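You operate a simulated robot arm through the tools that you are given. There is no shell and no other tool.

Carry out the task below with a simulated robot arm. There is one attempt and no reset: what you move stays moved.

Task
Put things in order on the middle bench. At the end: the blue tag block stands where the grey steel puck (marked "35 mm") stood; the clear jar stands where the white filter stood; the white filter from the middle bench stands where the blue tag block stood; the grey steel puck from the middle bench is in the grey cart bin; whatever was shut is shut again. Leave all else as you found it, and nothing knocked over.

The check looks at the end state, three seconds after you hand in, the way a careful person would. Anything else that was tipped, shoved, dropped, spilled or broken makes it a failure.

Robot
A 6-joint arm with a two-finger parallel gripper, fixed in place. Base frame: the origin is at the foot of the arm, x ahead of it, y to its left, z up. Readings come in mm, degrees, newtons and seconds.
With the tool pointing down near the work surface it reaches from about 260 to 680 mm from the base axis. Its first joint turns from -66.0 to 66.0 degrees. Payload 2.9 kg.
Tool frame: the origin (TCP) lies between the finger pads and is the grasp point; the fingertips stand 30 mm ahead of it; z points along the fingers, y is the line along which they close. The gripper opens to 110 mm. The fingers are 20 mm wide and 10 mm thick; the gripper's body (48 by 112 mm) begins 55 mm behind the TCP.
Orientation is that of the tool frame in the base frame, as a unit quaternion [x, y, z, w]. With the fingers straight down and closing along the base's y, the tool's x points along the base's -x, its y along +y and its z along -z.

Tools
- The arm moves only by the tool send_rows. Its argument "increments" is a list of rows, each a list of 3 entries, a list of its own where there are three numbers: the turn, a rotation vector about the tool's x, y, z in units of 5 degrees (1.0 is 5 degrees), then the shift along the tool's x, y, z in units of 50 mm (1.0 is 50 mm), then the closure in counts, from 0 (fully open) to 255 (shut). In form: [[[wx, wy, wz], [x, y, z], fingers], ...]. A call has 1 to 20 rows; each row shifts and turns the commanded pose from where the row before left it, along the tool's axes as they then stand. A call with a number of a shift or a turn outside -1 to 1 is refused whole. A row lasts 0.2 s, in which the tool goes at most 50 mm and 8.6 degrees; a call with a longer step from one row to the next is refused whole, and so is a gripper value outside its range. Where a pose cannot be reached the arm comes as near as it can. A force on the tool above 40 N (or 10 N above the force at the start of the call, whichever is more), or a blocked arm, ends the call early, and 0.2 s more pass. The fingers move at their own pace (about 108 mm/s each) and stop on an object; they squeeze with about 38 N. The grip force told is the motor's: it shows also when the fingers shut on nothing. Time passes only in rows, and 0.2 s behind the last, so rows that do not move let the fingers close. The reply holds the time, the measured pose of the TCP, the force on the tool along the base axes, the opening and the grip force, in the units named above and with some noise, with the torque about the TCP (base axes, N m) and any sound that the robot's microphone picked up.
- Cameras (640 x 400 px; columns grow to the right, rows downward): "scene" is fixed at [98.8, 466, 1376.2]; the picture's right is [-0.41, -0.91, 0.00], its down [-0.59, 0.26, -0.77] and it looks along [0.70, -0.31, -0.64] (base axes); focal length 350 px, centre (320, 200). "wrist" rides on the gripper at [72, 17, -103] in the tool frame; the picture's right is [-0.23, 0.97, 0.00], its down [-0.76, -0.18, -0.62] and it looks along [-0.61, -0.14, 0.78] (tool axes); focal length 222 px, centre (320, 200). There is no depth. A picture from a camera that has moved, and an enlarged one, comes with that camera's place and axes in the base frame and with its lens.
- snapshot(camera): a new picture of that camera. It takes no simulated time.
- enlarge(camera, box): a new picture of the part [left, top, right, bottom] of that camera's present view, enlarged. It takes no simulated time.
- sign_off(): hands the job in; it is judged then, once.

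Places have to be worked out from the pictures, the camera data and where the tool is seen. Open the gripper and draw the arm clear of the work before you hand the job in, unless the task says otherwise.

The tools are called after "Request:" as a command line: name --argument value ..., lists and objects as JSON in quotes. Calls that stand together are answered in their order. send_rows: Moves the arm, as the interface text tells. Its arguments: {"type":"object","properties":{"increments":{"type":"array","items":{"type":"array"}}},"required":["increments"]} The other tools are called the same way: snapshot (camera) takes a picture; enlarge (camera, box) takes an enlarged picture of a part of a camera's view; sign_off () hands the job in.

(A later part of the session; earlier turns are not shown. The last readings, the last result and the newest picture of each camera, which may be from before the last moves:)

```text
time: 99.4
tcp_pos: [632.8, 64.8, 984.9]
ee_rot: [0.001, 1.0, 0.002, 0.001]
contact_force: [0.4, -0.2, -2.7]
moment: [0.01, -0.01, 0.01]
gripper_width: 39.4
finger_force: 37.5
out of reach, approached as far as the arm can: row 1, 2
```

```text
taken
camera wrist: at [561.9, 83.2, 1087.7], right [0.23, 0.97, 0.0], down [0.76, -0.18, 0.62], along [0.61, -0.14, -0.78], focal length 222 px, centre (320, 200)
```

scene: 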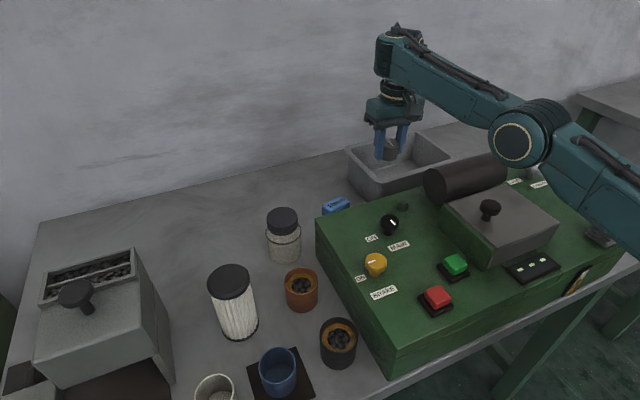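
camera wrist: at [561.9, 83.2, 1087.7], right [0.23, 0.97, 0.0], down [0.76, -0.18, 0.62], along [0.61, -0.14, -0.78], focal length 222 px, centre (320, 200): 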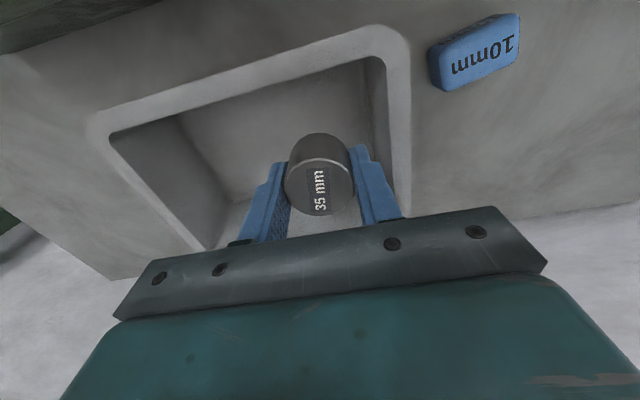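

Out-of-reach rows pushed the arm outward again and the elbow is once more low. I'll retract properly all the way to a start-like pose (x≈480, z≈1110), where the arm was naturally elbow-up, before approaching again.

Request:
send_rows --increments '[[[0, 0, 0], [0.4, 0, -0.6], 255], [[0, 0, 0], [0.5, 0, -0.6], 255], [[0, 0, 0], [0.6, 0, -0.6], 255], [[0, 0, 0], [0.6, 0, -0.5], 255], [[0, 0, 0], [0.6, 0, -0.2], 255], [[0, 0, 0], [0.6, 0, 0], 255], [[0, 0, 0], [0, 0, 0], 255]]'

Request:
snapshot --camera "scene"

```text
time: 101.0
tcp_pos: [512.8, 69.7, 1151.5]
ee_rot: [0.0, 1.0, 0.001, -0.001]
contact_force: [0.4, 0.4, -3.8]
moment: [0.02, -0.02, 0.0]
gripper_width: 39.3
finger_force: 38.5
out of reach, approached as far as the arm can: row 3, 4, 5, 6
```

```text
taken
```

scene: 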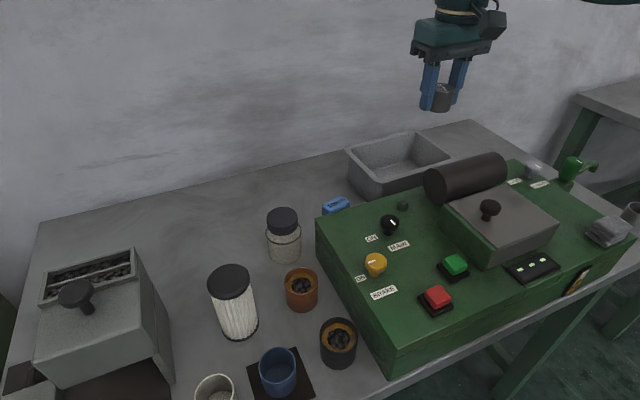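

The retraction is again limited at rows 3–6 (now at (513, 70, 1151)). I'll zoom on the visible arm part to understand its posture.

Request:
enlarge --camera "scene" --box '[400, 0, 640, 150]'

Request:
snapshot --camera "wrist"

```text
2.67 times, centred on (520, 75) of scene
camera zoom: at [98.8, 466.0, 1376.2], right [-0.41, -0.91, 0.0], down [-0.59, 0.26, -0.77], along [0.7, -0.31, -0.64], focal length 934 px, centre (-213, 533)
```

zoom: 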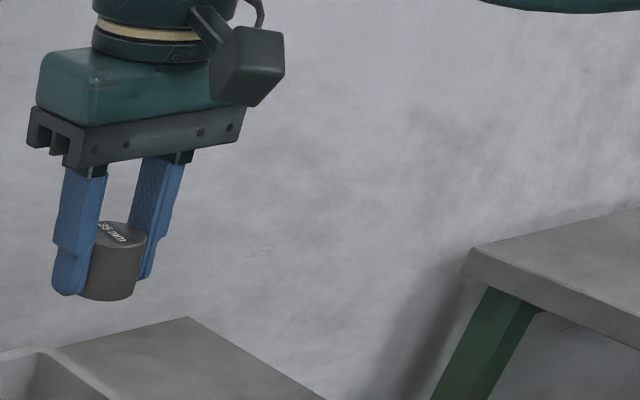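

```text
taken
camera wrist: at [443.0, 87.9, 1254.9], right [0.23, 0.97, 0.0], down [0.76, -0.18, 0.62], along [0.6, -0.14, -0.78], focal length 222 px, centre (320, 200)
```

wrist: 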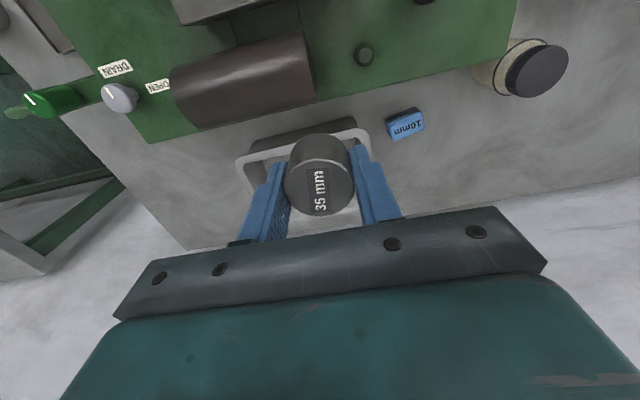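

I'll use the route that restored the posture earlier: go up high and inward (x≈300, z≈1400), then come back down and forward.

Request:
send_rows --increments '[[[0, 0, 0], [0.61, -0.086, -0.71], 255], [[0, 0, 0], [0.61, -0.086, -0.71], 255], [[0, 0, 0], [0.61, -0.086, -0.71], 255], [[0, 0, 0], [0.61, -0.086, -0.71], 255], [[0, 0, 0], [0.61, -0.086, -0.71], 255], [[0, 0, 0], [0.61, -0.086, -0.71], 255], [[0, 0, 0], [0.61, -0.086, -0.71], 255], [[0, 0, 0], [0, 0, 0], 255]]'

Request:
snapshot --camera "wrist"

```text
time: 102.8
tcp_pos: [297.3, 42.7, 1387.3]
ee_rot: [0.0, 1.0, 0.002, 0.001]
contact_force: [1.5, 0.6, -3.5]
moment: [-0.01, -0.01, -0.03]
gripper_width: 39.4
finger_force: 38.2
out of reach, approached as far as the arm can: row 7
```

```text
taken
camera wrist: at [225.8, 59.6, 1490.0], right [0.23, 0.97, 0.0], down [0.76, -0.18, 0.63], along [0.61, -0.14, -0.78], focal length 222 px, centre (320, 200)
```

wrist: 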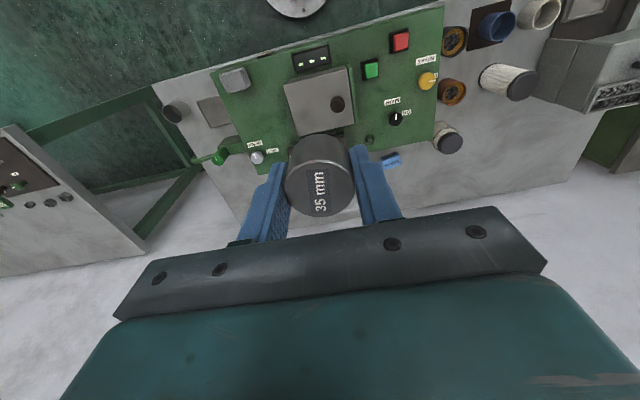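

Reached the high near-straight pose. Now I come down and forward as before and look at flags.

Request:
send_rows --increments '[[[0, 0, 0], [-0.4, 0, 0.8], 255], [[0, 0, 0], [-0.4, 0, 0.8], 255], [[0, 0, 0], [-0.4, 0, 0.8], 255], [[0, 0, 0], [-0.4, 0, 0.8], 255], [[0, 0, 0], [-0.4, 0, 0.8], 255], [[0, 0, 0], [-0.4, 0, 0.8], 255], [[0, 0, 0], [0, 0, 0], 255]]'

Request:
snapshot --camera "scene"

```text
time: 104.4
tcp_pos: [422.0, 41.9, 1148.8]
ee_rot: [0.001, 1.0, 0.002, 0.001]
contact_force: [-0.4, 0.6, -4.4]
moment: [0.0, 0.0, -0.04]
gripper_width: 39.2
finger_force: 38.8
```

```text
taken
```

scene: 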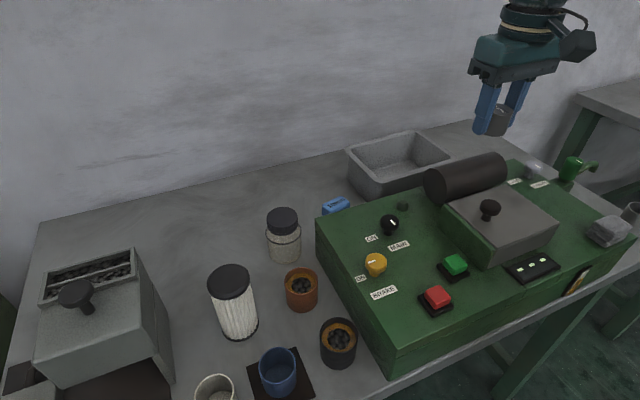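

Natural posture is restored with no flags. Now I approach the tub along a low arc, keeping a good margin from the stretched limit.

Request:
send_rows --increments '[[[0, 0, 0], [-0.58, 0.2, 0.69], 255], [[0, 0, 0], [-0.58, 0.2, 0.69], 255], [[0, 0, 0], [-0.6, 0, 0.5], 255], [[0, 0, 0], [-0.6, 0, 0.5], 255], [[0, 0, 0], [-0.5, 0, 0.3], 255], [[0, 0, 0], [-0.5, 0, 0.3], 255], [[0, 0, 0], [0, 0, 0], 255]]'

Request:
snapshot --camera "scene"

```text
time: 106.0
tcp_pos: [589.9, 64.6, 999.7]
ee_rot: [0.0, 1.0, 0.002, 0.0]
contact_force: [0.0, 0.0, -3.6]
moment: [-0.02, 0.0, 0.0]
gripper_width: 39.3
finger_force: 38.0
```

```text
taken
```

scene: 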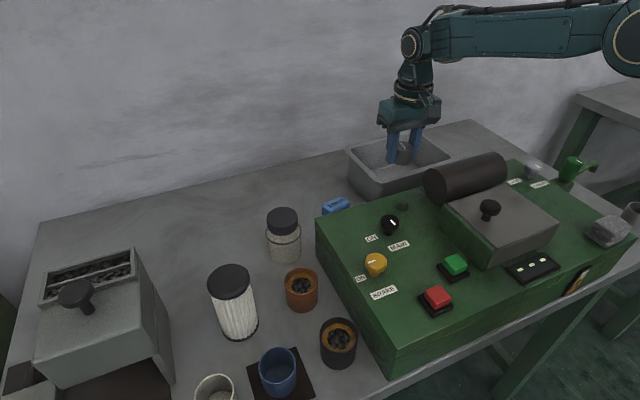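

Now the forearm is clearly high (elbow-up). I continue to (632, 64, 950), then lower into the tub.

Request:
send_rows --increments '[[[0, 0, 0], [-0.6, -0.04, 0.5], 255], [[0, 0, 0], [-0.24, 0, 0.5], 255], [[0, 0, 0], [0, 0, 0.5], 255], [[0, 0, 0], [0, 0, 0.4], 255], [[0, 0, 0], [0, 0, 0], 255]]'

Request:
snapshot --camera "wrist"

Request:
snapshot --camera "scene"

```text
time: 107.2
tcp_pos: [631.0, 60.0, 905.3]
ee_rot: [0.0, 1.0, 0.002, 0.001]
contact_force: [-0.5, 0.3, -2.8]
moment: [-0.01, 0.0, 0.02]
gripper_width: 39.3
finger_force: 38.0
```

```text
taken
camera wrist: at [559.3, 78.4, 1008.9], right [0.23, 0.97, 0.0], down [0.76, -0.18, 0.62], along [0.61, -0.14, -0.78], focal length 222 px, centre (320, 200)
```

wrist: 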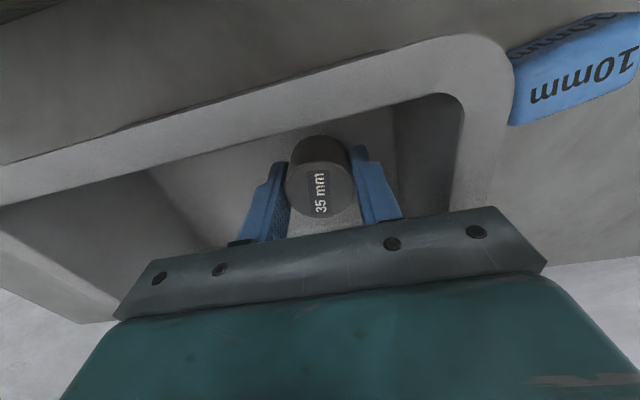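

```text
taken
```

scene: 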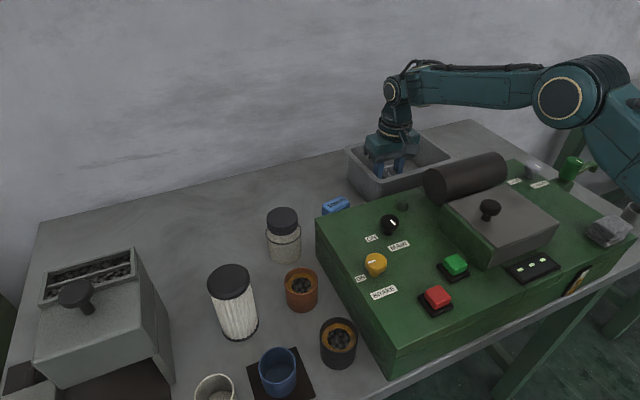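

All clear. Lower gently onto the tub floor with small steps.

Request:
send_rows --increments '[[[0, 0, 0], [0, 0, 0.12], 255], [[0, 0, 0], [0, 0, 0.08], 255], [[0, 0, 0], [0, 0, 0], 255]]'

Request:
send_rows --increments '[[[0, 0, 0], [0, 0, 0.06], 255], [[0, 0, 0], [0, 0, 0], 255]]'

Request:
send_rows --increments '[[[0, 0, 0], [0, 0, 0.05], 255], [[0, 0, 0], [0, 0, 0], 255]]'

```text
time: 108.0
tcp_pos: [631.1, 60.5, 895.9]
ee_rot: [0.001, 1.0, 0.001, 0.001]
contact_force: [-0.5, -0.8, -3.6]
moment: [0.0, 0.0, -0.02]
gripper_width: 39.2
finger_force: 37.8
```

```text
time: 108.6
tcp_pos: [632.5, 60.6, 893.4]
ee_rot: [0.001, 1.0, 0.002, 0.0]
contact_force: [-0.8, 0.3, -3.4]
moment: [0.0, -0.02, 0.01]
gripper_width: 39.1
finger_force: 37.7
```

```text
time: 109.2
tcp_pos: [632.0, 58.8, 890.3]
ee_rot: [0.0, 1.0, 0.002, 0.0]
contact_force: [0.7, 0.0, -4.2]
moment: [0.01, -0.02, 0.03]
gripper_width: 39.6
finger_force: 38.1
```

Still only the puck's weight is felt; I keep lowering in 2 mm steps.

Request:
send_rows --increments '[[[0, 0, 0], [0, 0, 0.04], 255], [[0, 0, 0], [0, 0, 0], 255]]'

Request:
send_rows --increments '[[[0, 0, 0], [0, 0, 0.04], 255], [[0, 0, 0], [0, 0, 0], 255]]'

```text
time: 109.8
tcp_pos: [631.6, 59.2, 887.8]
ee_rot: [-0.001, 1.0, 0.002, 0.0]
contact_force: [0.7, -0.3, -3.8]
moment: [0.0, 0.0, -0.01]
gripper_width: 39.5
finger_force: 37.5
```

```text
time: 110.4
tcp_pos: [631.5, 59.9, 885.9]
ee_rot: [-0.001, 1.0, 0.002, 0.001]
contact_force: [0.4, -0.4, -3.6]
moment: [-0.02, 0.02, 0.02]
gripper_width: 39.2
finger_force: 38.0
```

About 5 mm above bench level; I take two more 1.5 mm steps, watching force.

Request:
send_rows --increments '[[[0, 0, 0], [0, 0, 0.03], 255], [[0, 0, 0], [0, 0, 0], 255]]'

Request:
enlarge --camera "scene" --box '[340, 90, 460, 200]'

```text
time: 111.0
tcp_pos: [630.0, 59.3, 884.9]
ee_rot: [0.001, 1.0, 0.002, 0.001]
contact_force: [-1.4, -1.6, 1.7]
moment: [-0.13, 0.09, -0.02]
gripper_width: 39.4
finger_force: 38.3
```

```text
3.64 times, centred on (400, 145) of scene
camera zoom: at [98.7, 465.9, 1376.2], right [-0.41, -0.91, 0.0], down [-0.59, 0.26, -0.77], along [0.7, -0.31, -0.64], focal length 1274 px, centre (29, 400)
```

zoom: 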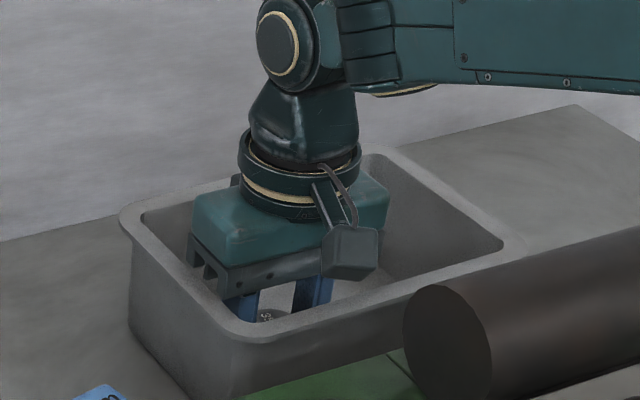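

Contact with the tub floor is felt (force changed by ~5 N). I open the fingers slightly (to ~52 mm), then rise straight up.

Request:
send_rows --increments '[[[0, 0, 0], [0, 0, 0], 135], [[0, 0, 0], [0, 0, 0], 135], [[0, 0, 0], [0, 0, -0.2], 135], [[0, 0, 0], [0, 0, -0.5], 135], [[0, 0, 0], [0, 0, -0.8], 135], [[0, 0, 0], [0, 0, 0], 135]]'

Request:
snapshot --camera "wrist"

Request:
snapshot --camera "scene"

```text
time: 112.4
tcp_pos: [630.3, 56.5, 960.3]
ee_rot: [-0.001, 1.0, 0.002, 0.001]
contact_force: [0.6, 0.8, 0.1]
moment: [0.0, 0.0, 0.05]
gripper_width: 51.9
finger_force: 0.0
```

```text
taken
camera wrist: at [559.0, 74.0, 1063.0], right [0.23, 0.97, 0.0], down [0.76, -0.18, 0.62], along [0.61, -0.14, -0.78], focal length 222 px, centre (320, 200)
```

wrist: 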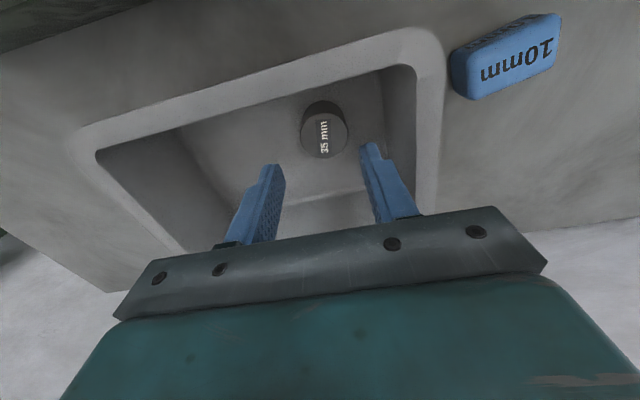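

```text
taken
```

scene: 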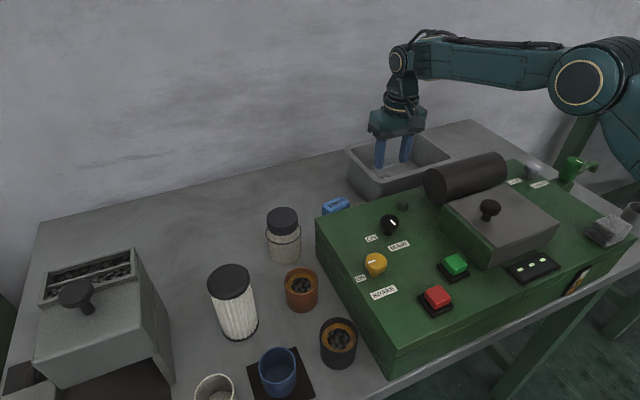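

The puck stands upright in the tub. I rise, retract slightly and move sideways over the blue tag block near (608, 203), opening the fingers.

Request:
send_rows --increments '[[[0, 0, 0], [0.3, 0, -0.6], 135], [[0, 0, 0], [0.3, 0, 0], 135], [[0, 0, 0], [0, 0.9, 0], 60], [[0, 0, 0], [0, 0.9, 0], 60], [[0, 0, 0], [0, 0.9, 0], 60], [[0, 0, 0], [0, 0.2, 0], 60], [[0, 0, 0], [0, 0, 0], 60]]'

Request:
snapshot --camera "wrist"

Request:
snapshot --camera "scene"

```text
time: 114.0
tcp_pos: [601.2, 203.1, 989.3]
ee_rot: [0.0, 1.0, 0.001, 0.001]
contact_force: [0.1, 0.4, 0.8]
moment: [0.0, 0.01, 0.0]
gripper_width: 84.4
finger_force: 0.1
```

```text
taken
camera wrist: at [529.5, 221.8, 1092.2], right [0.23, 0.97, 0.0], down [0.76, -0.18, 0.62], along [0.61, -0.14, -0.78], focal length 222 px, centre (320, 200)
```

wrist: 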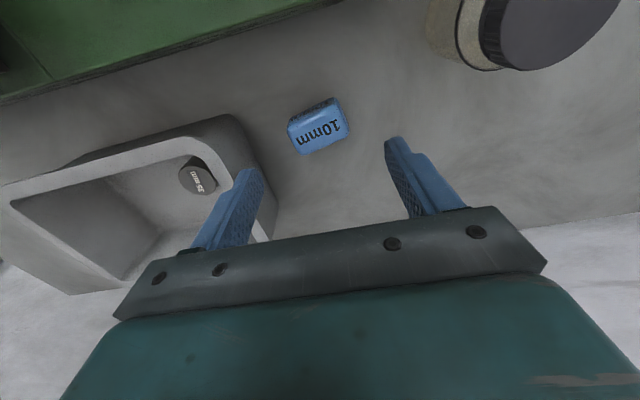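

```text
taken
```

scene: 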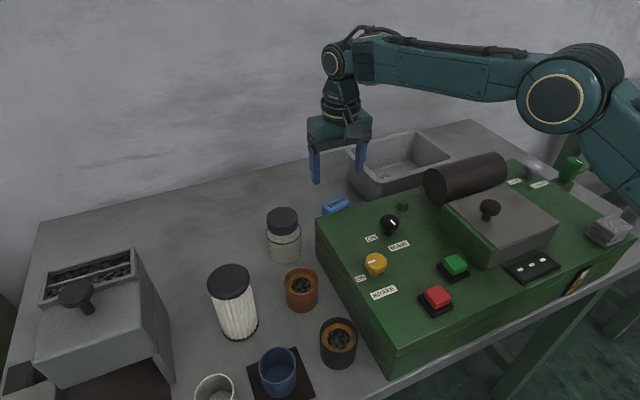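

Elbow-up is kept. I enlarge the block to measure its outline, height and orientation.

Request:
enlarge --camera "wrist" --box '[270, 80, 370, 170]'

```text
4.44 times, centred on (320, 125) of wrist
camera zoom: at [529.5, 221.8, 1092.2], right [0.23, 0.97, 0.0], down [0.76, -0.18, 0.62], along [0.61, -0.14, -0.78], focal length 987 px, centre (320, 533)
```

zoom: 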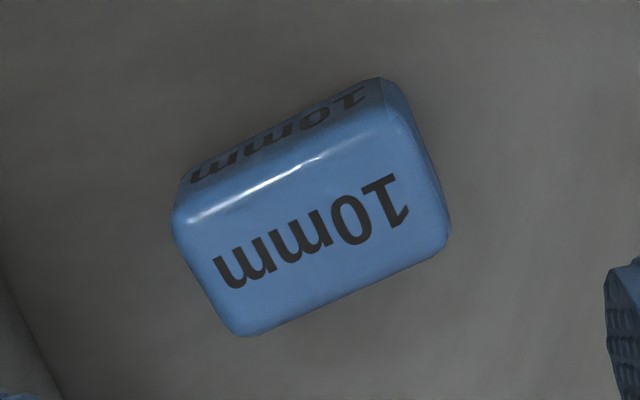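

The block measures about 53×32×25 mm, centred near (614.5, 200.5), rotated ~11.5° counter-clockwise. I move over it, turn the tool by -11.5° to match, and lower to z≈935 for a check.

Request:
send_rows --increments '[[[0, 0, 0], [-0.266, -0.052, 0.3], 60], [[0, 0, -1], [0, 0, 0.3], 60], [[0, 0, -1], [0, 0, 0.25], 60], [[0, 0, -0.3], [0, 0, 0.25], 60], [[0, 0, 0], [0, 0, 0], 60]]'

Request:
snapshot --camera "wrist"

Request:
enlarge --camera "wrist" --box '[240, 90, 400, 190]'

```text
time: 115.2
tcp_pos: [613.7, 202.5, 934.2]
ee_rot: [-0.1, 0.995, 0.002, 0.001]
contact_force: [0.4, -0.2, 0.3]
moment: [-0.01, -0.03, 0.02]
gripper_width: 84.2
finger_force: 0.0
```

```text
taken
camera wrist: at [540.6, 206.1, 1037.0], right [0.03, 1.0, 0.0], down [0.78, -0.02, 0.62], along [0.62, -0.02, -0.78], focal length 222 px, centre (320, 200)
```

wrist: 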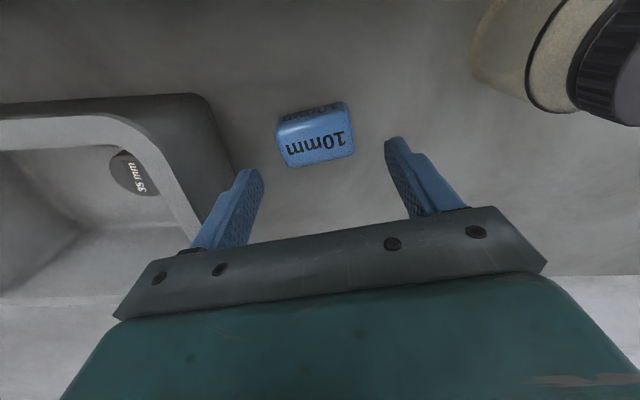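

```text
4.00 times, centred on (320, 140) of wrist
camera zoom: at [540.6, 206.1, 1037.0], right [0.03, 1.0, 0.0], down [0.78, -0.02, 0.62], along [0.62, -0.02, -0.78], focal length 888 px, centre (320, 440)
```

zoom: 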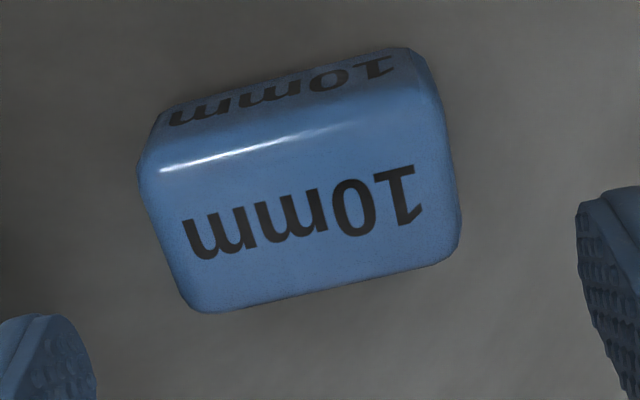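

Refined: block centre ≈ (613.5, 200.2), rotation ≈13°. I make the small correction and descend to TCP z≈879 (fingertips ~849).

Request:
send_rows --increments '[[[0, 0, -0.3], [0.026, -0.048, 0.3], 60], [[0, 0, 0], [0, 0, 0.4], 60], [[0, 0, 0], [0, 0, 0.4], 60], [[0, 0, 0], [0, 0, 0], 60]]'

Request:
snapshot --camera "wrist"

Request:
snapshot --camera "scene"

```text
time: 116.2
tcp_pos: [612.0, 202.3, 879.5]
ee_rot: [-0.112, 0.994, 0.001, 0.002]
contact_force: [-4.6, -1.5, 11.4]
moment: [-0.56, 0.12, -0.21]
gripper_width: 84.4
finger_force: 0.0
```

```text
taken
camera wrist: at [537.8, 202.3, 983.2], right [0.0, 1.0, 0.0], down [0.78, -0.01, 0.63], along [0.63, 0.0, -0.78], focal length 222 px, centre (320, 200)
```

wrist: 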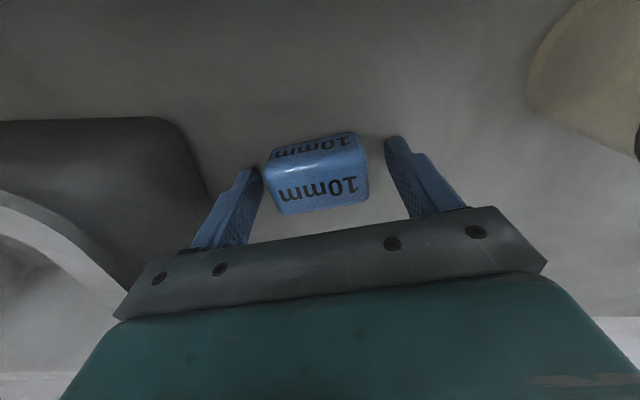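

```text
taken
```

scene: 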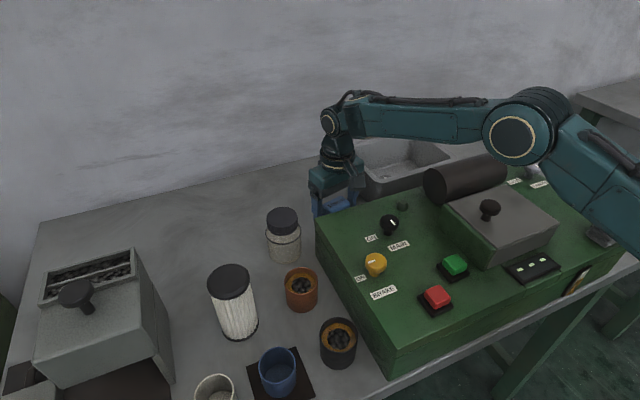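

A contact force of ~11 N acts at the -y fingertip (from the moment). I zoom in there to see what it touches, before doing anything else.

Request:
enlarge --camera "wrist" --box '[180, 110, 420, 260]'

Request:
enlarge --camera "scene" --box '[290, 120, 410, 240]'

```text
2.67 times, centred on (300, 185) of wrist
camera zoom: at [537.8, 202.3, 983.2], right [0.0, 1.0, 0.0], down [0.78, -0.01, 0.63], along [0.63, 0.0, -0.78], focal length 592 px, centre (373, 240)
```

zoom: 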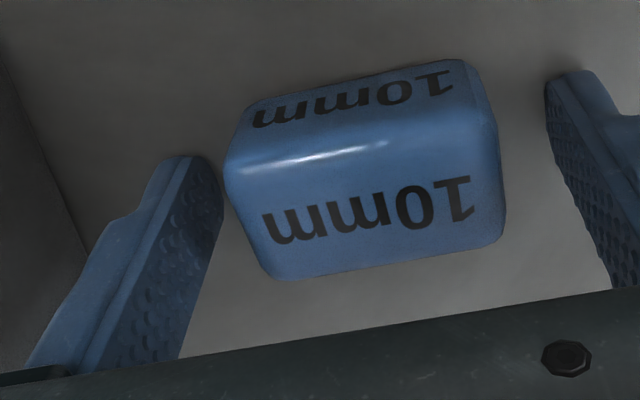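

```text
3.33 times, centred on (350, 180) of scene
camera zoom: at [98.5, 465.9, 1376.3], right [-0.41, -0.91, 0.0], down [-0.59, 0.26, -0.77], along [0.7, -0.31, -0.64], focal length 1168 px, centre (220, 267)
```

zoom: 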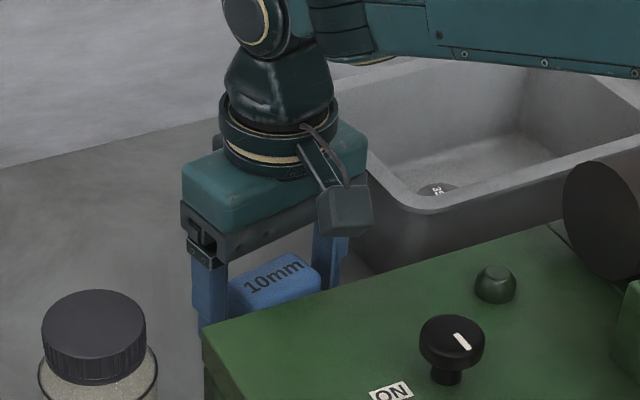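

The moment points to the -y fingertip pressing lightly on the bench, so the bench top is about z=850 (not 845). I raise 4 mm, shift 2 mm toward the block's centre, and close the fingers.

Request:
send_rows --increments '[[[0, 0, 0], [0, 0, -0.08], 60], [[0, 0, 0], [0, -0.04, 0], 60], [[0, 0, 0], [0, 0, 0], 60]]'

Request:
send_rows --increments '[[[0, 0, 0], [0, 0, 0], 255], [[0, 0, 0], [0, 0, 0], 255], [[0, 0, 0], [0, 0, 0], 255], [[0, 0, 0], [0, 0, 0], 255]]'

Request:
snapshot --camera "wrist"

```text
time: 117.0
tcp_pos: [612.2, 199.3, 883.6]
ee_rot: [-0.112, 0.994, 0.002, 0.002]
contact_force: [-0.8, 0.4, 0.5]
moment: [-0.04, -0.01, -0.03]
gripper_width: 84.3
finger_force: 0.0
```

```text
time: 118.0
tcp_pos: [613.0, 198.7, 884.1]
ee_rot: [-0.113, 0.994, 0.002, 0.002]
contact_force: [-1.0, -1.2, 0.2]
moment: [-0.01, 0.01, 0.03]
gripper_width: 57.1
finger_force: 38.4
```

```text
taken
camera wrist: at [539.3, 199.9, 986.6], right [0.0, 1.0, 0.0], down [0.78, 0.0, 0.62], along [0.62, 0.0, -0.78], focal length 222 px, centre (320, 200)
```

wrist: 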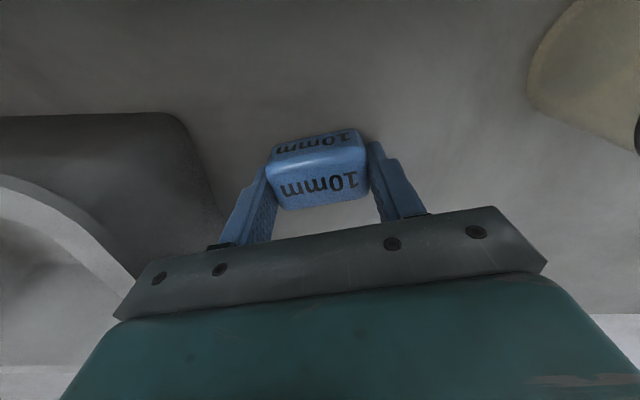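

Gripped at 57.1 mm. I zoom to measure the block's centre relative to the tool axis for accurate placement later.

Request:
enlarge --camera "wrist" --box '[230, 120, 410, 240]'

```text
3.33 times, centred on (320, 180) of wrist
camera zoom: at [539.3, 199.9, 986.6], right [0.0, 1.0, 0.0], down [0.78, 0.0, 0.62], along [0.62, 0.0, -0.78], focal length 740 px, centre (320, 267)
```

zoom: 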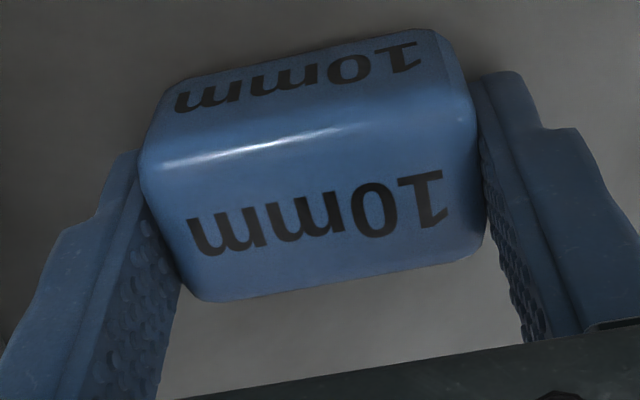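

The block's centre is within ~1.5 mm of the tool axis. I lift, retract slightly to x≈575 to keep the arm bent, and carry it across at z≈990 toward the puck's old place.

Request:
send_rows --increments '[[[0, 0, 0], [0, 0, -0.3], 255], [[0, 0, 0], [0, 0, -0.6], 255], [[0, 0, 0], [0.37, 0.086, -0.6], 255], [[0, 0, 0], [0.37, 0.086, -0.6], 255], [[0, 0, 0], [0.15, -0.6, -0.2], 255], [[0, 0, 0], [0.21, -0.908, 0], 255], [[0, 0, 0], [0.21, -0.908, 0], 255], [[0, 0, 0], [0.21, -0.908, 0], 255], [[0, 0, 0], [0.21, -0.908, 0], 255], [[0, 0, 0], [0.21, -0.908, 0], 255], [[0, 0, 0], [0.21, -0.908, 0], 255], [[0, 0, 0], [0.21, -0.908, 0], 255], [[0, 0, 0], [0.21, -0.908, 0], 255], [[0, 0, 0], [0, 0, 0], 255]]'

Request:
snapshot --camera "wrist"

Request:
snapshot --camera "scene"

```text
time: 121.0
tcp_pos: [571.9, -203.9, 998.1]
ee_rot: [-0.113, 0.994, 0.002, 0.001]
contact_force: [-0.2, -0.6, 0.7]
moment: [-0.04, 0.02, 0.0]
gripper_width: 57.0
finger_force: 37.8
```

```text
taken
camera wrist: at [498.1, -203.8, 1101.6], right [0.0, 1.0, 0.0], down [0.78, 0.0, 0.62], along [0.62, 0.0, -0.78], focal length 222 px, centre (320, 200)
```

wrist: 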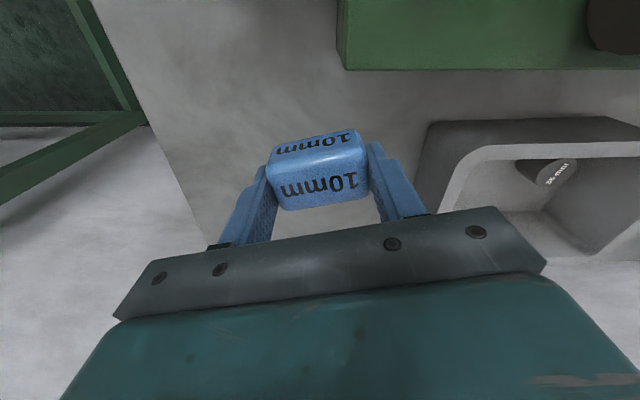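

```text
taken
```

scene: 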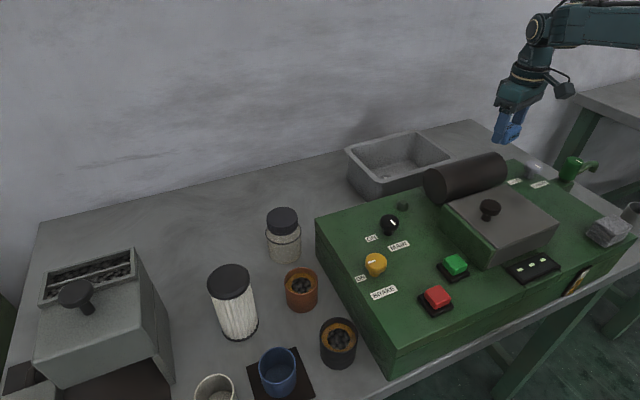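

Now I move to above the puck's old spot (TCP target (589.3, -219.9)) and lower to ~918, then read the pose.

Request:
send_rows --increments '[[[0, 0, 0], [-0.267, -0.39, 0.6], 255], [[0, 0, 0], [0, 0, 0.5], 255], [[0, 0, 0], [0, 0, 0.5], 255], [[0, 0, 0], [0, 0, 0], 255]]'

Request:
send_rows --increments '[[[0, 0, 0], [0, 0, 0], 255], [[0, 0, 0], [0, 0, 0], 255]]'

Request:
send_rows --increments '[[[0, 0, 0], [0, 0, 0], 255]]'

Request:
snapshot --camera "wrist"

```text
time: 122.0
tcp_pos: [589.2, -223.1, 920.8]
ee_rot: [-0.114, 0.994, 0.001, 0.001]
contact_force: [-0.1, -0.5, -0.3]
moment: [0.0, -0.01, 0.04]
gripper_width: 57.1
finger_force: 37.8
```

```text
time: 122.6
tcp_pos: [589.9, -222.6, 919.2]
ee_rot: [-0.113, 0.994, 0.002, 0.0]
contact_force: [-0.1, 0.6, -0.2]
moment: [0.01, 0.01, 0.0]
gripper_width: 57.3
finger_force: 37.9
```

```text
time: 123.0
tcp_pos: [589.6, -224.2, 920.9]
ee_rot: [-0.114, 0.994, 0.002, 0.001]
contact_force: [1.2, 0.2, -0.3]
moment: [0.0, -0.05, -0.01]
gripper_width: 57.1
finger_force: 38.1
```

```text
taken
camera wrist: at [516.2, -221.9, 1023.5], right [0.0, 1.0, 0.0], down [0.78, 0.0, 0.62], along [0.62, 0.0, -0.78], focal length 222 px, centre (320, 200)
```

wrist: 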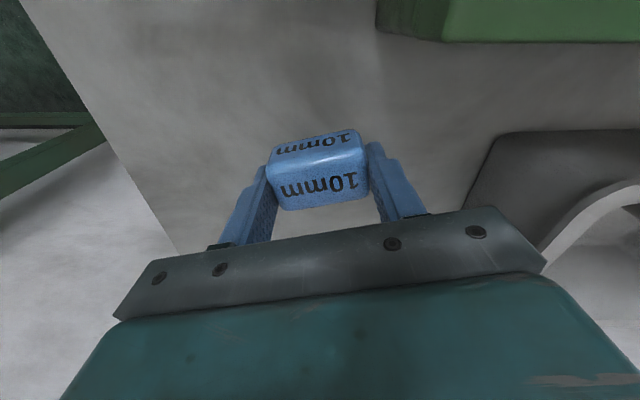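

Averaged pose is (589.6, -223.3, 920); the puck stood at about (590.5, -218.5). I shift +4.6 mm in y and lower to just above the bench.

Request:
send_rows --increments '[[[0, 0, 0], [-0.011, 0.092, 0], 255], [[0, 0, 0], [0, 0, 0.4], 255], [[0, 0, 0], [0, 0, 0.2], 255], [[0, 0, 0], [0, 0, 0], 255]]'

Request:
send_rows --increments '[[[0, 0, 0], [0, 0, 0.06], 255], [[0, 0, 0], [0, 0, 0], 255]]'

Request:
send_rows --increments '[[[0, 0, 0], [0, 0, 0.03], 255], [[0, 0, 0], [0, 0, 0], 255]]'

```text
time: 124.0
tcp_pos: [589.6, -217.4, 889.2]
ee_rot: [-0.113, 0.994, 0.001, 0.002]
contact_force: [0.2, -0.4, -0.6]
moment: [-0.02, -0.02, 0.01]
gripper_width: 57.4
finger_force: 37.7
```

```text
time: 124.6
tcp_pos: [592.2, -216.7, 884.3]
ee_rot: [-0.113, 0.994, 0.002, 0.001]
contact_force: [-0.2, -0.4, -0.6]
moment: [-0.01, -0.01, -0.02]
gripper_width: 57.0
finger_force: 38.6
```

```text
time: 125.2
tcp_pos: [589.9, -216.8, 883.9]
ee_rot: [-0.113, 0.994, 0.001, 0.0]
contact_force: [-0.4, 0.1, 1.3]
moment: [-0.03, 0.0, -0.05]
gripper_width: 57.0
finger_force: 38.3
```

Light contact with the bench is felt at (590, -217). I open the fingers and rise.

Request:
send_rows --increments '[[[0, 0, 0], [0, 0, 0], 80], [[0, 0, 0], [0, 0, 0], 80], [[0, 0, 0], [0, 0, -0.3], 80], [[0, 0, 0], [0, 0, -0.8], 80], [[0, 0, 0], [0, 0, -0.8], 80], [[0, 0, 0], [0, 0, 0], 80]]'

Request:
snapshot --camera "wrist"

Request:
snapshot --camera "scene"

```text
time: 126.6
tcp_pos: [590.2, -219.0, 978.9]
ee_rot: [-0.113, 0.994, 0.002, 0.0]
contact_force: [-0.1, -0.4, -0.2]
moment: [-0.02, -0.01, 0.02]
gripper_width: 75.5
finger_force: 0.0
```

```text
taken
camera wrist: at [516.7, -218.4, 1080.9], right [0.0, 1.0, 0.0], down [0.78, 0.0, 0.62], along [0.62, 0.0, -0.78], focal length 222 px, centre (320, 200)
```

wrist: 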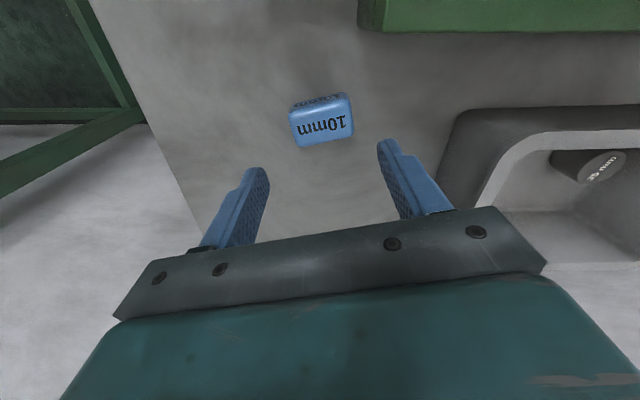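

```text
taken
```

scene: 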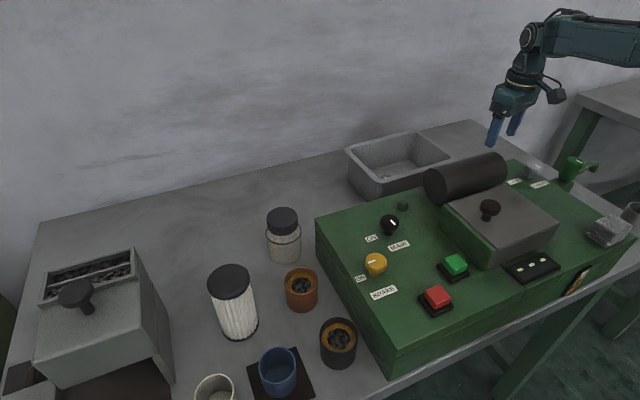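

The block stands where the puck was. Next is the white filter, whose lid I triangulate at about (445, 458, z≈948), ~63 mm wide. I square the tool to yaw 0, retract, and swing across to the left side at z≈1069.

Request:
send_rows --increments '[[[0, 0, 1], [0, 0, 0], 80], [[0, 0, 1], [0, 0, 0], 80], [[0, 0, 0.6], [0, 0, 0], 80], [[0, 0, 0], [0.7, 0, -0.6], 80], [[0, 0, 0], [0.7, 0, -0.6], 80], [[0, 0, 0], [0.7, 0, -0.6], 80], [[0, 0, 0], [0.146, 0.92, 0], 80], [[0, 0, 0], [0.146, 0.92, 0], 80], [[0, 0, 0], [0.146, 0.92, 0], 80], [[0, 0, 0], [0.146, 0.92, 0], 80], [[0, 0, 0], [0.146, 0.92, 0], 80], [[0, 0, 0], [0.146, 0.92, 0], 80], [[0, 0, 0], [0.146, 0.92, 0], 80], [[0, 0, 0], [0.146, 0.92, 0], 40], [[0, 0, 0], [0.146, 0.92, 0], 40], [[0, 0, 0], [0.146, 0.92, 0], 40], [[0, 0, 0], [0.146, 0.92, 0], 40], [[0, 0, 0], [0.146, 0.92, 0], 40], [[0, 0, 0], [0, 0, 0], 40]]'

Request:
snapshot --camera "wrist"

Request:
snapshot --camera "scene"

```text
time: 130.6
tcp_pos: [403.2, 334.5, 1069.6]
ee_rot: [0.001, 1.0, 0.001, -0.001]
contact_force: [0.3, 0.2, 0.2]
moment: [0.0, 0.04, 0.02]
gripper_width: 92.5
finger_force: 0.1
```

```text
taken
camera wrist: at [331.1, 352.6, 1172.8], right [0.23, 0.97, 0.0], down [0.76, -0.18, 0.62], along [0.61, -0.14, -0.78], focal length 222 px, centre (320, 200)
```

wrist: 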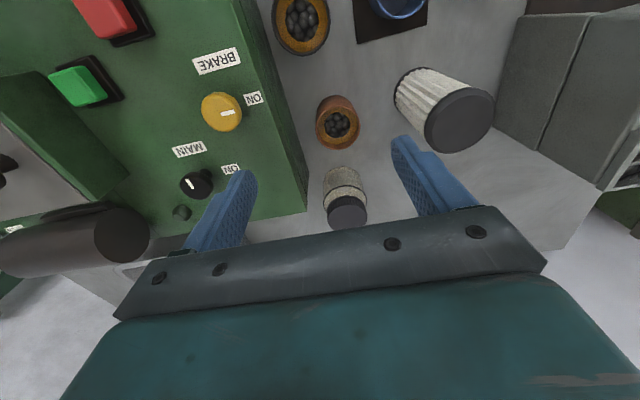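

```text
taken
```

scene: 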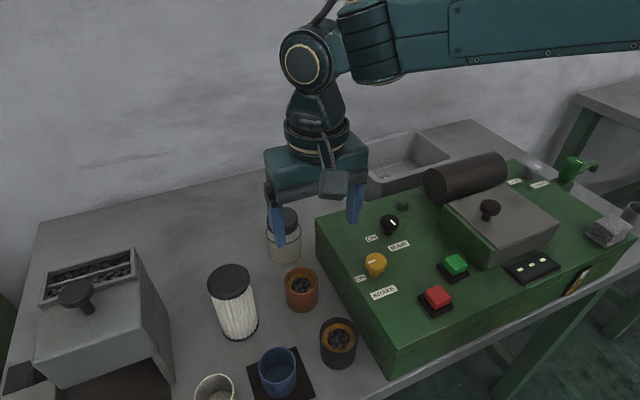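

From here the filter's lid is near (430–440, 460). I move closer, to (410, 430, 1030), with fingers fully open, for a better measurement.

Request:
send_rows --increments '[[[0, 0, 0], [-0.046, 0.636, 0.266], 0], [[0, 0, 0], [-0.046, 0.636, 0.266], 0], [[0, 0, 0], [-0.046, 0.636, 0.266], 0], [[0, 0, 0], [0, 0, 0], 0]]'

Request:
snapshot --camera "wrist"

Request:
enlarge --camera "wrist" --box '[240, 40, 440, 190]'

```text
time: 131.6
tcp_pos: [403.8, 430.3, 1029.2]
ee_rot: [0.0, 1.0, 0.002, 0.0]
contact_force: [0.3, 0.1, 0.1]
moment: [-0.02, -0.01, 0.02]
gripper_width: 109.6
finger_force: 0.0
```

```text
taken
camera wrist: at [332.2, 448.9, 1131.7], right [0.23, 0.97, 0.0], down [0.76, -0.18, 0.62], along [0.61, -0.14, -0.78], focal length 222 px, centre (320, 200)
```

wrist: 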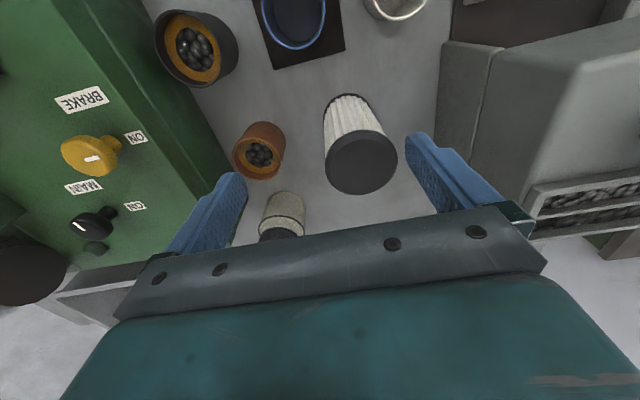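

```text
2.67 times, centred on (340, 115) of wrist
camera zoom: at [332.2, 448.9, 1131.7], right [0.23, 0.97, 0.0], down [0.76, -0.18, 0.62], along [0.61, -0.14, -0.78], focal length 592 px, centre (267, 427)
```

zoom: 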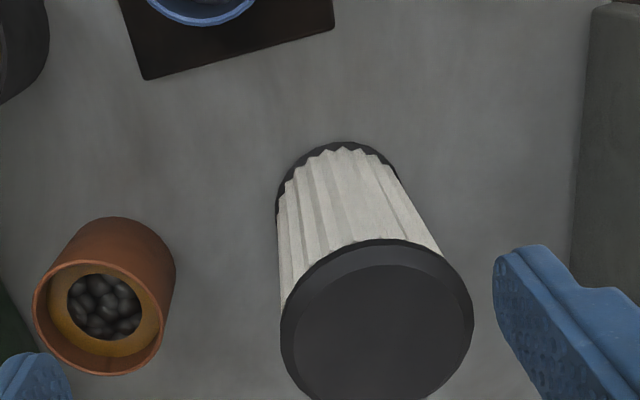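

The filter is about 60 mm wide and ~118 mm tall, centred near (430, 460) with top z≈968. I move above it at z≈1014 with a 90 mm opening and check alignment.

Request:
send_rows --increments '[[[0, 0, 0], [-0.524, 0.594, 0.3], 46], [[0, 0, 0], [0, 0, 0], 46], [[0, 0, 0], [0, 0, 0], 46]]'

Request:
snapshot --camera "wrist"

Request:
enlarge --camera "wrist" --box '[230, 60, 410, 220]'

Request:
snapshot --camera "scene"

```text
time: 132.4
tcp_pos: [429.3, 461.6, 1011.9]
ee_rot: [0.0, 1.0, 0.002, 0.001]
contact_force: [0.2, 0.0, 0.3]
moment: [0.0, 0.01, 0.02]
gripper_width: 90.4
finger_force: 0.1
```

```text
taken
camera wrist: at [357.8, 479.8, 1114.9], right [0.23, 0.97, 0.0], down [0.76, -0.18, 0.62], along [0.61, -0.14, -0.78], focal length 222 px, centre (320, 200)
```

wrist: 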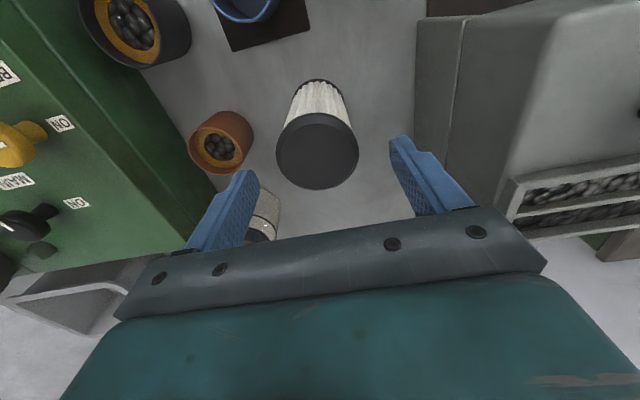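

```text
2.50 times, centred on (320, 140) of wrist
camera zoom: at [357.8, 479.8, 1114.9], right [0.23, 0.97, 0.0], down [0.76, -0.18, 0.62], along [0.61, -0.14, -0.78], focal length 555 px, centre (320, 350)
```

zoom: 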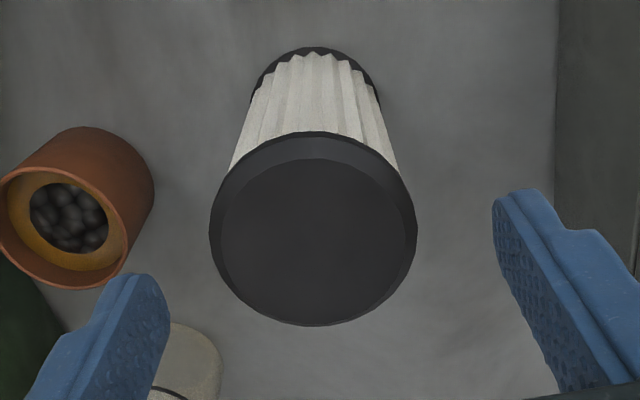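

```text
taken
```

scene: 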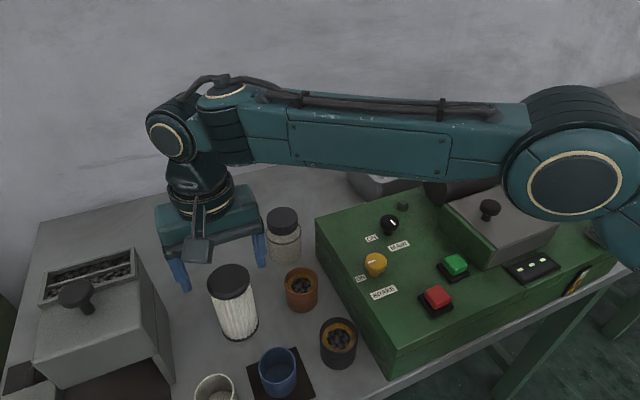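

The filter's axis is within ~2 mm of the tool in x and y (top z≈970). I shift 1.8 mm and descend to TCP z≈932, fingers straddling the filter.

Request:
send_rows --increments '[[[0, 0, 0], [0, -0.036, 0.4], 46], [[0, 0, 0], [0, 0, 0.5], 46], [[0, 0, 0], [0, 0, 0.4], 46], [[0, 0, 0], [0, 0, 0.3], 46], [[0, 0, 0], [0, 0, 0], 46]]'

Request:
snapshot --camera "wrist"

Request:
enlarge --camera "scene" --box '[130, 160, 330, 350]'

```text
time: 133.6
tcp_pos: [432.2, 458.3, 934.7]
ee_rot: [0.0, 1.0, 0.002, 0.001]
contact_force: [0.3, -0.4, -1.2]
moment: [-0.02, 0.0, -0.01]
gripper_width: 90.3
finger_force: 0.0
```

```text
taken
camera wrist: at [361.0, 475.7, 1037.8], right [0.23, 0.97, 0.0], down [0.76, -0.18, 0.62], along [0.61, -0.14, -0.78], focal length 222 px, centre (320, 200)
```

wrist: 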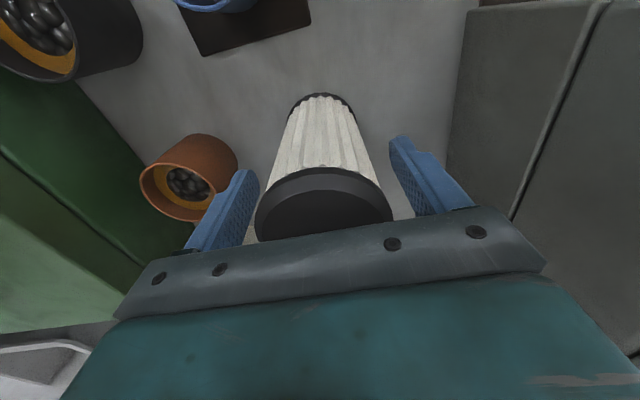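

```text
2.11 times, centred on (230, 255) of scene
camera zoom: at [98.8, 466.0, 1376.2], right [-0.41, -0.91, 0.0], down [-0.59, 0.26, -0.77], along [0.7, -0.31, -0.64], focal length 738 px, centre (510, 84)
```

zoom: 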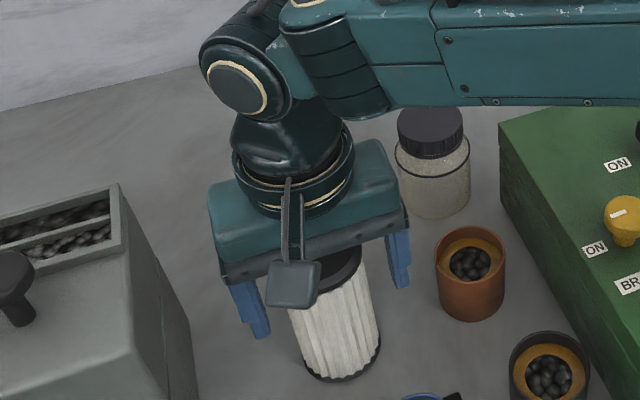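

No contact and the filter is between the fingers. Close on it.

Request:
send_rows --increments '[[[0, 0, 0], [0, 0, 0], 255], [[0, 0, 0], [0, 0, 0], 255], [[0, 0, 0], [0, 0, 0], 255], [[0, 0, 0], [0, 0, 0], 255]]'

Request:
snapshot --camera "wrist"

```text
time: 134.6
tcp_pos: [432.8, 456.5, 934.8]
ee_rot: [0.0, 1.0, 0.002, 0.001]
contact_force: [-0.8, -0.6, -0.1]
moment: [-0.01, -0.05, 0.03]
gripper_width: 58.7
finger_force: 37.8
```

```text
taken
camera wrist: at [360.9, 475.7, 1038.0], right [0.23, 0.97, 0.0], down [0.76, -0.18, 0.62], along [0.61, -0.14, -0.78], focal length 222 px, centre (320, 200)
```

wrist: 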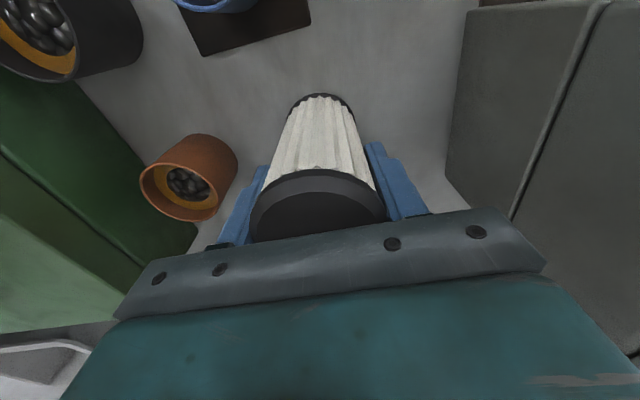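

Gripped at 58.7 mm. I zoom to find the filter's axis relative to the tool in x.

Request:
enlarge --camera "wrist" --box '[240, 80, 400, 250]'

```text
2.35 times, centred on (320, 165) of wrist
camera zoom: at [360.9, 475.7, 1038.0], right [0.23, 0.97, 0.0], down [0.76, -0.18, 0.62], along [0.61, -0.14, -0.78], focal length 523 px, centre (320, 282)
```

zoom: 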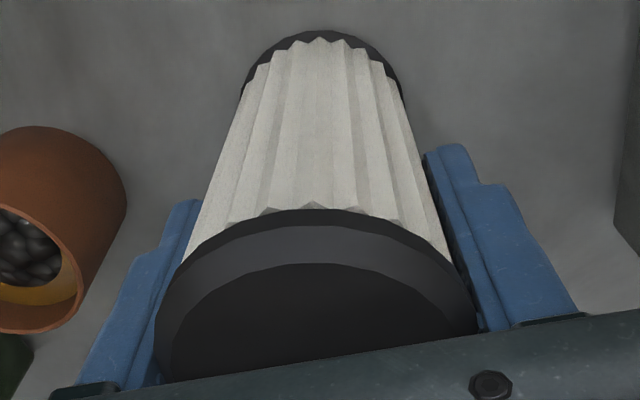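

The filter's axis is within 1 mm of the tool; its original centre was ≈ (430.5, 458). I lift it, retract a bit, and carry it over the cups at z≈1060 to (440, 330).

Request:
send_rows --increments '[[[0, 0, 0], [0, 0, -0.2], 255], [[0, 0, 0], [0, 0, -0.5], 255], [[0, 0, 0], [0, 0, -0.6], 255], [[0, 0, 0], [0.3, -0.28, -0.4], 255], [[0, 0, 0], [0.3, -0.28, -0.4], 255], [[0, 0, 0], [-0.267, -0.667, -0.133], 255], [[0, 0, 0], [-0.267, -0.667, -0.133], 255], [[0, 0, 0], [-0.267, -0.667, -0.133], 255], [[0, 0, 0], [0, 0, 0], 255]]'

Request:
snapshot --camera "scene"

Request:
snapshot --camera "wrist"

```text
time: 136.6
tcp_pos: [443.2, 330.6, 1061.8]
ee_rot: [0.0, 1.0, 0.002, 0.0]
contact_force: [0.4, 0.3, -1.7]
moment: [0.0, 0.02, 0.0]
gripper_width: 58.4
finger_force: 38.2
```

```text
taken
```

scene: 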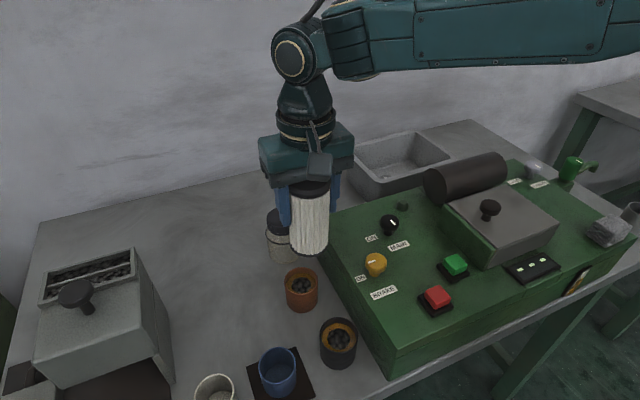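

```text
taken
camera wrist: at [372.2, 348.1, 1164.7], right [0.23, 0.97, 0.0], down [0.76, -0.18, 0.62], along [0.61, -0.14, -0.78], focal length 222 px, centre (320, 200)
```

wrist: 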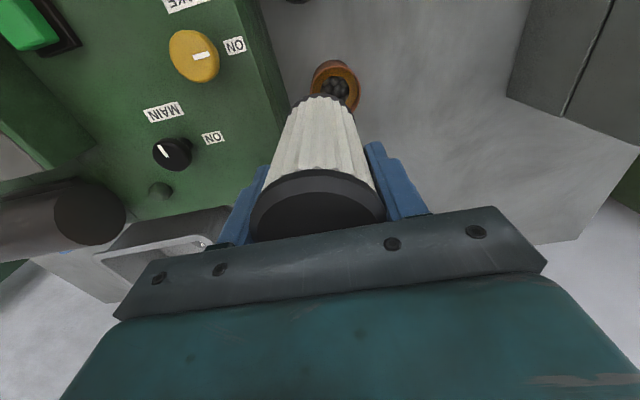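

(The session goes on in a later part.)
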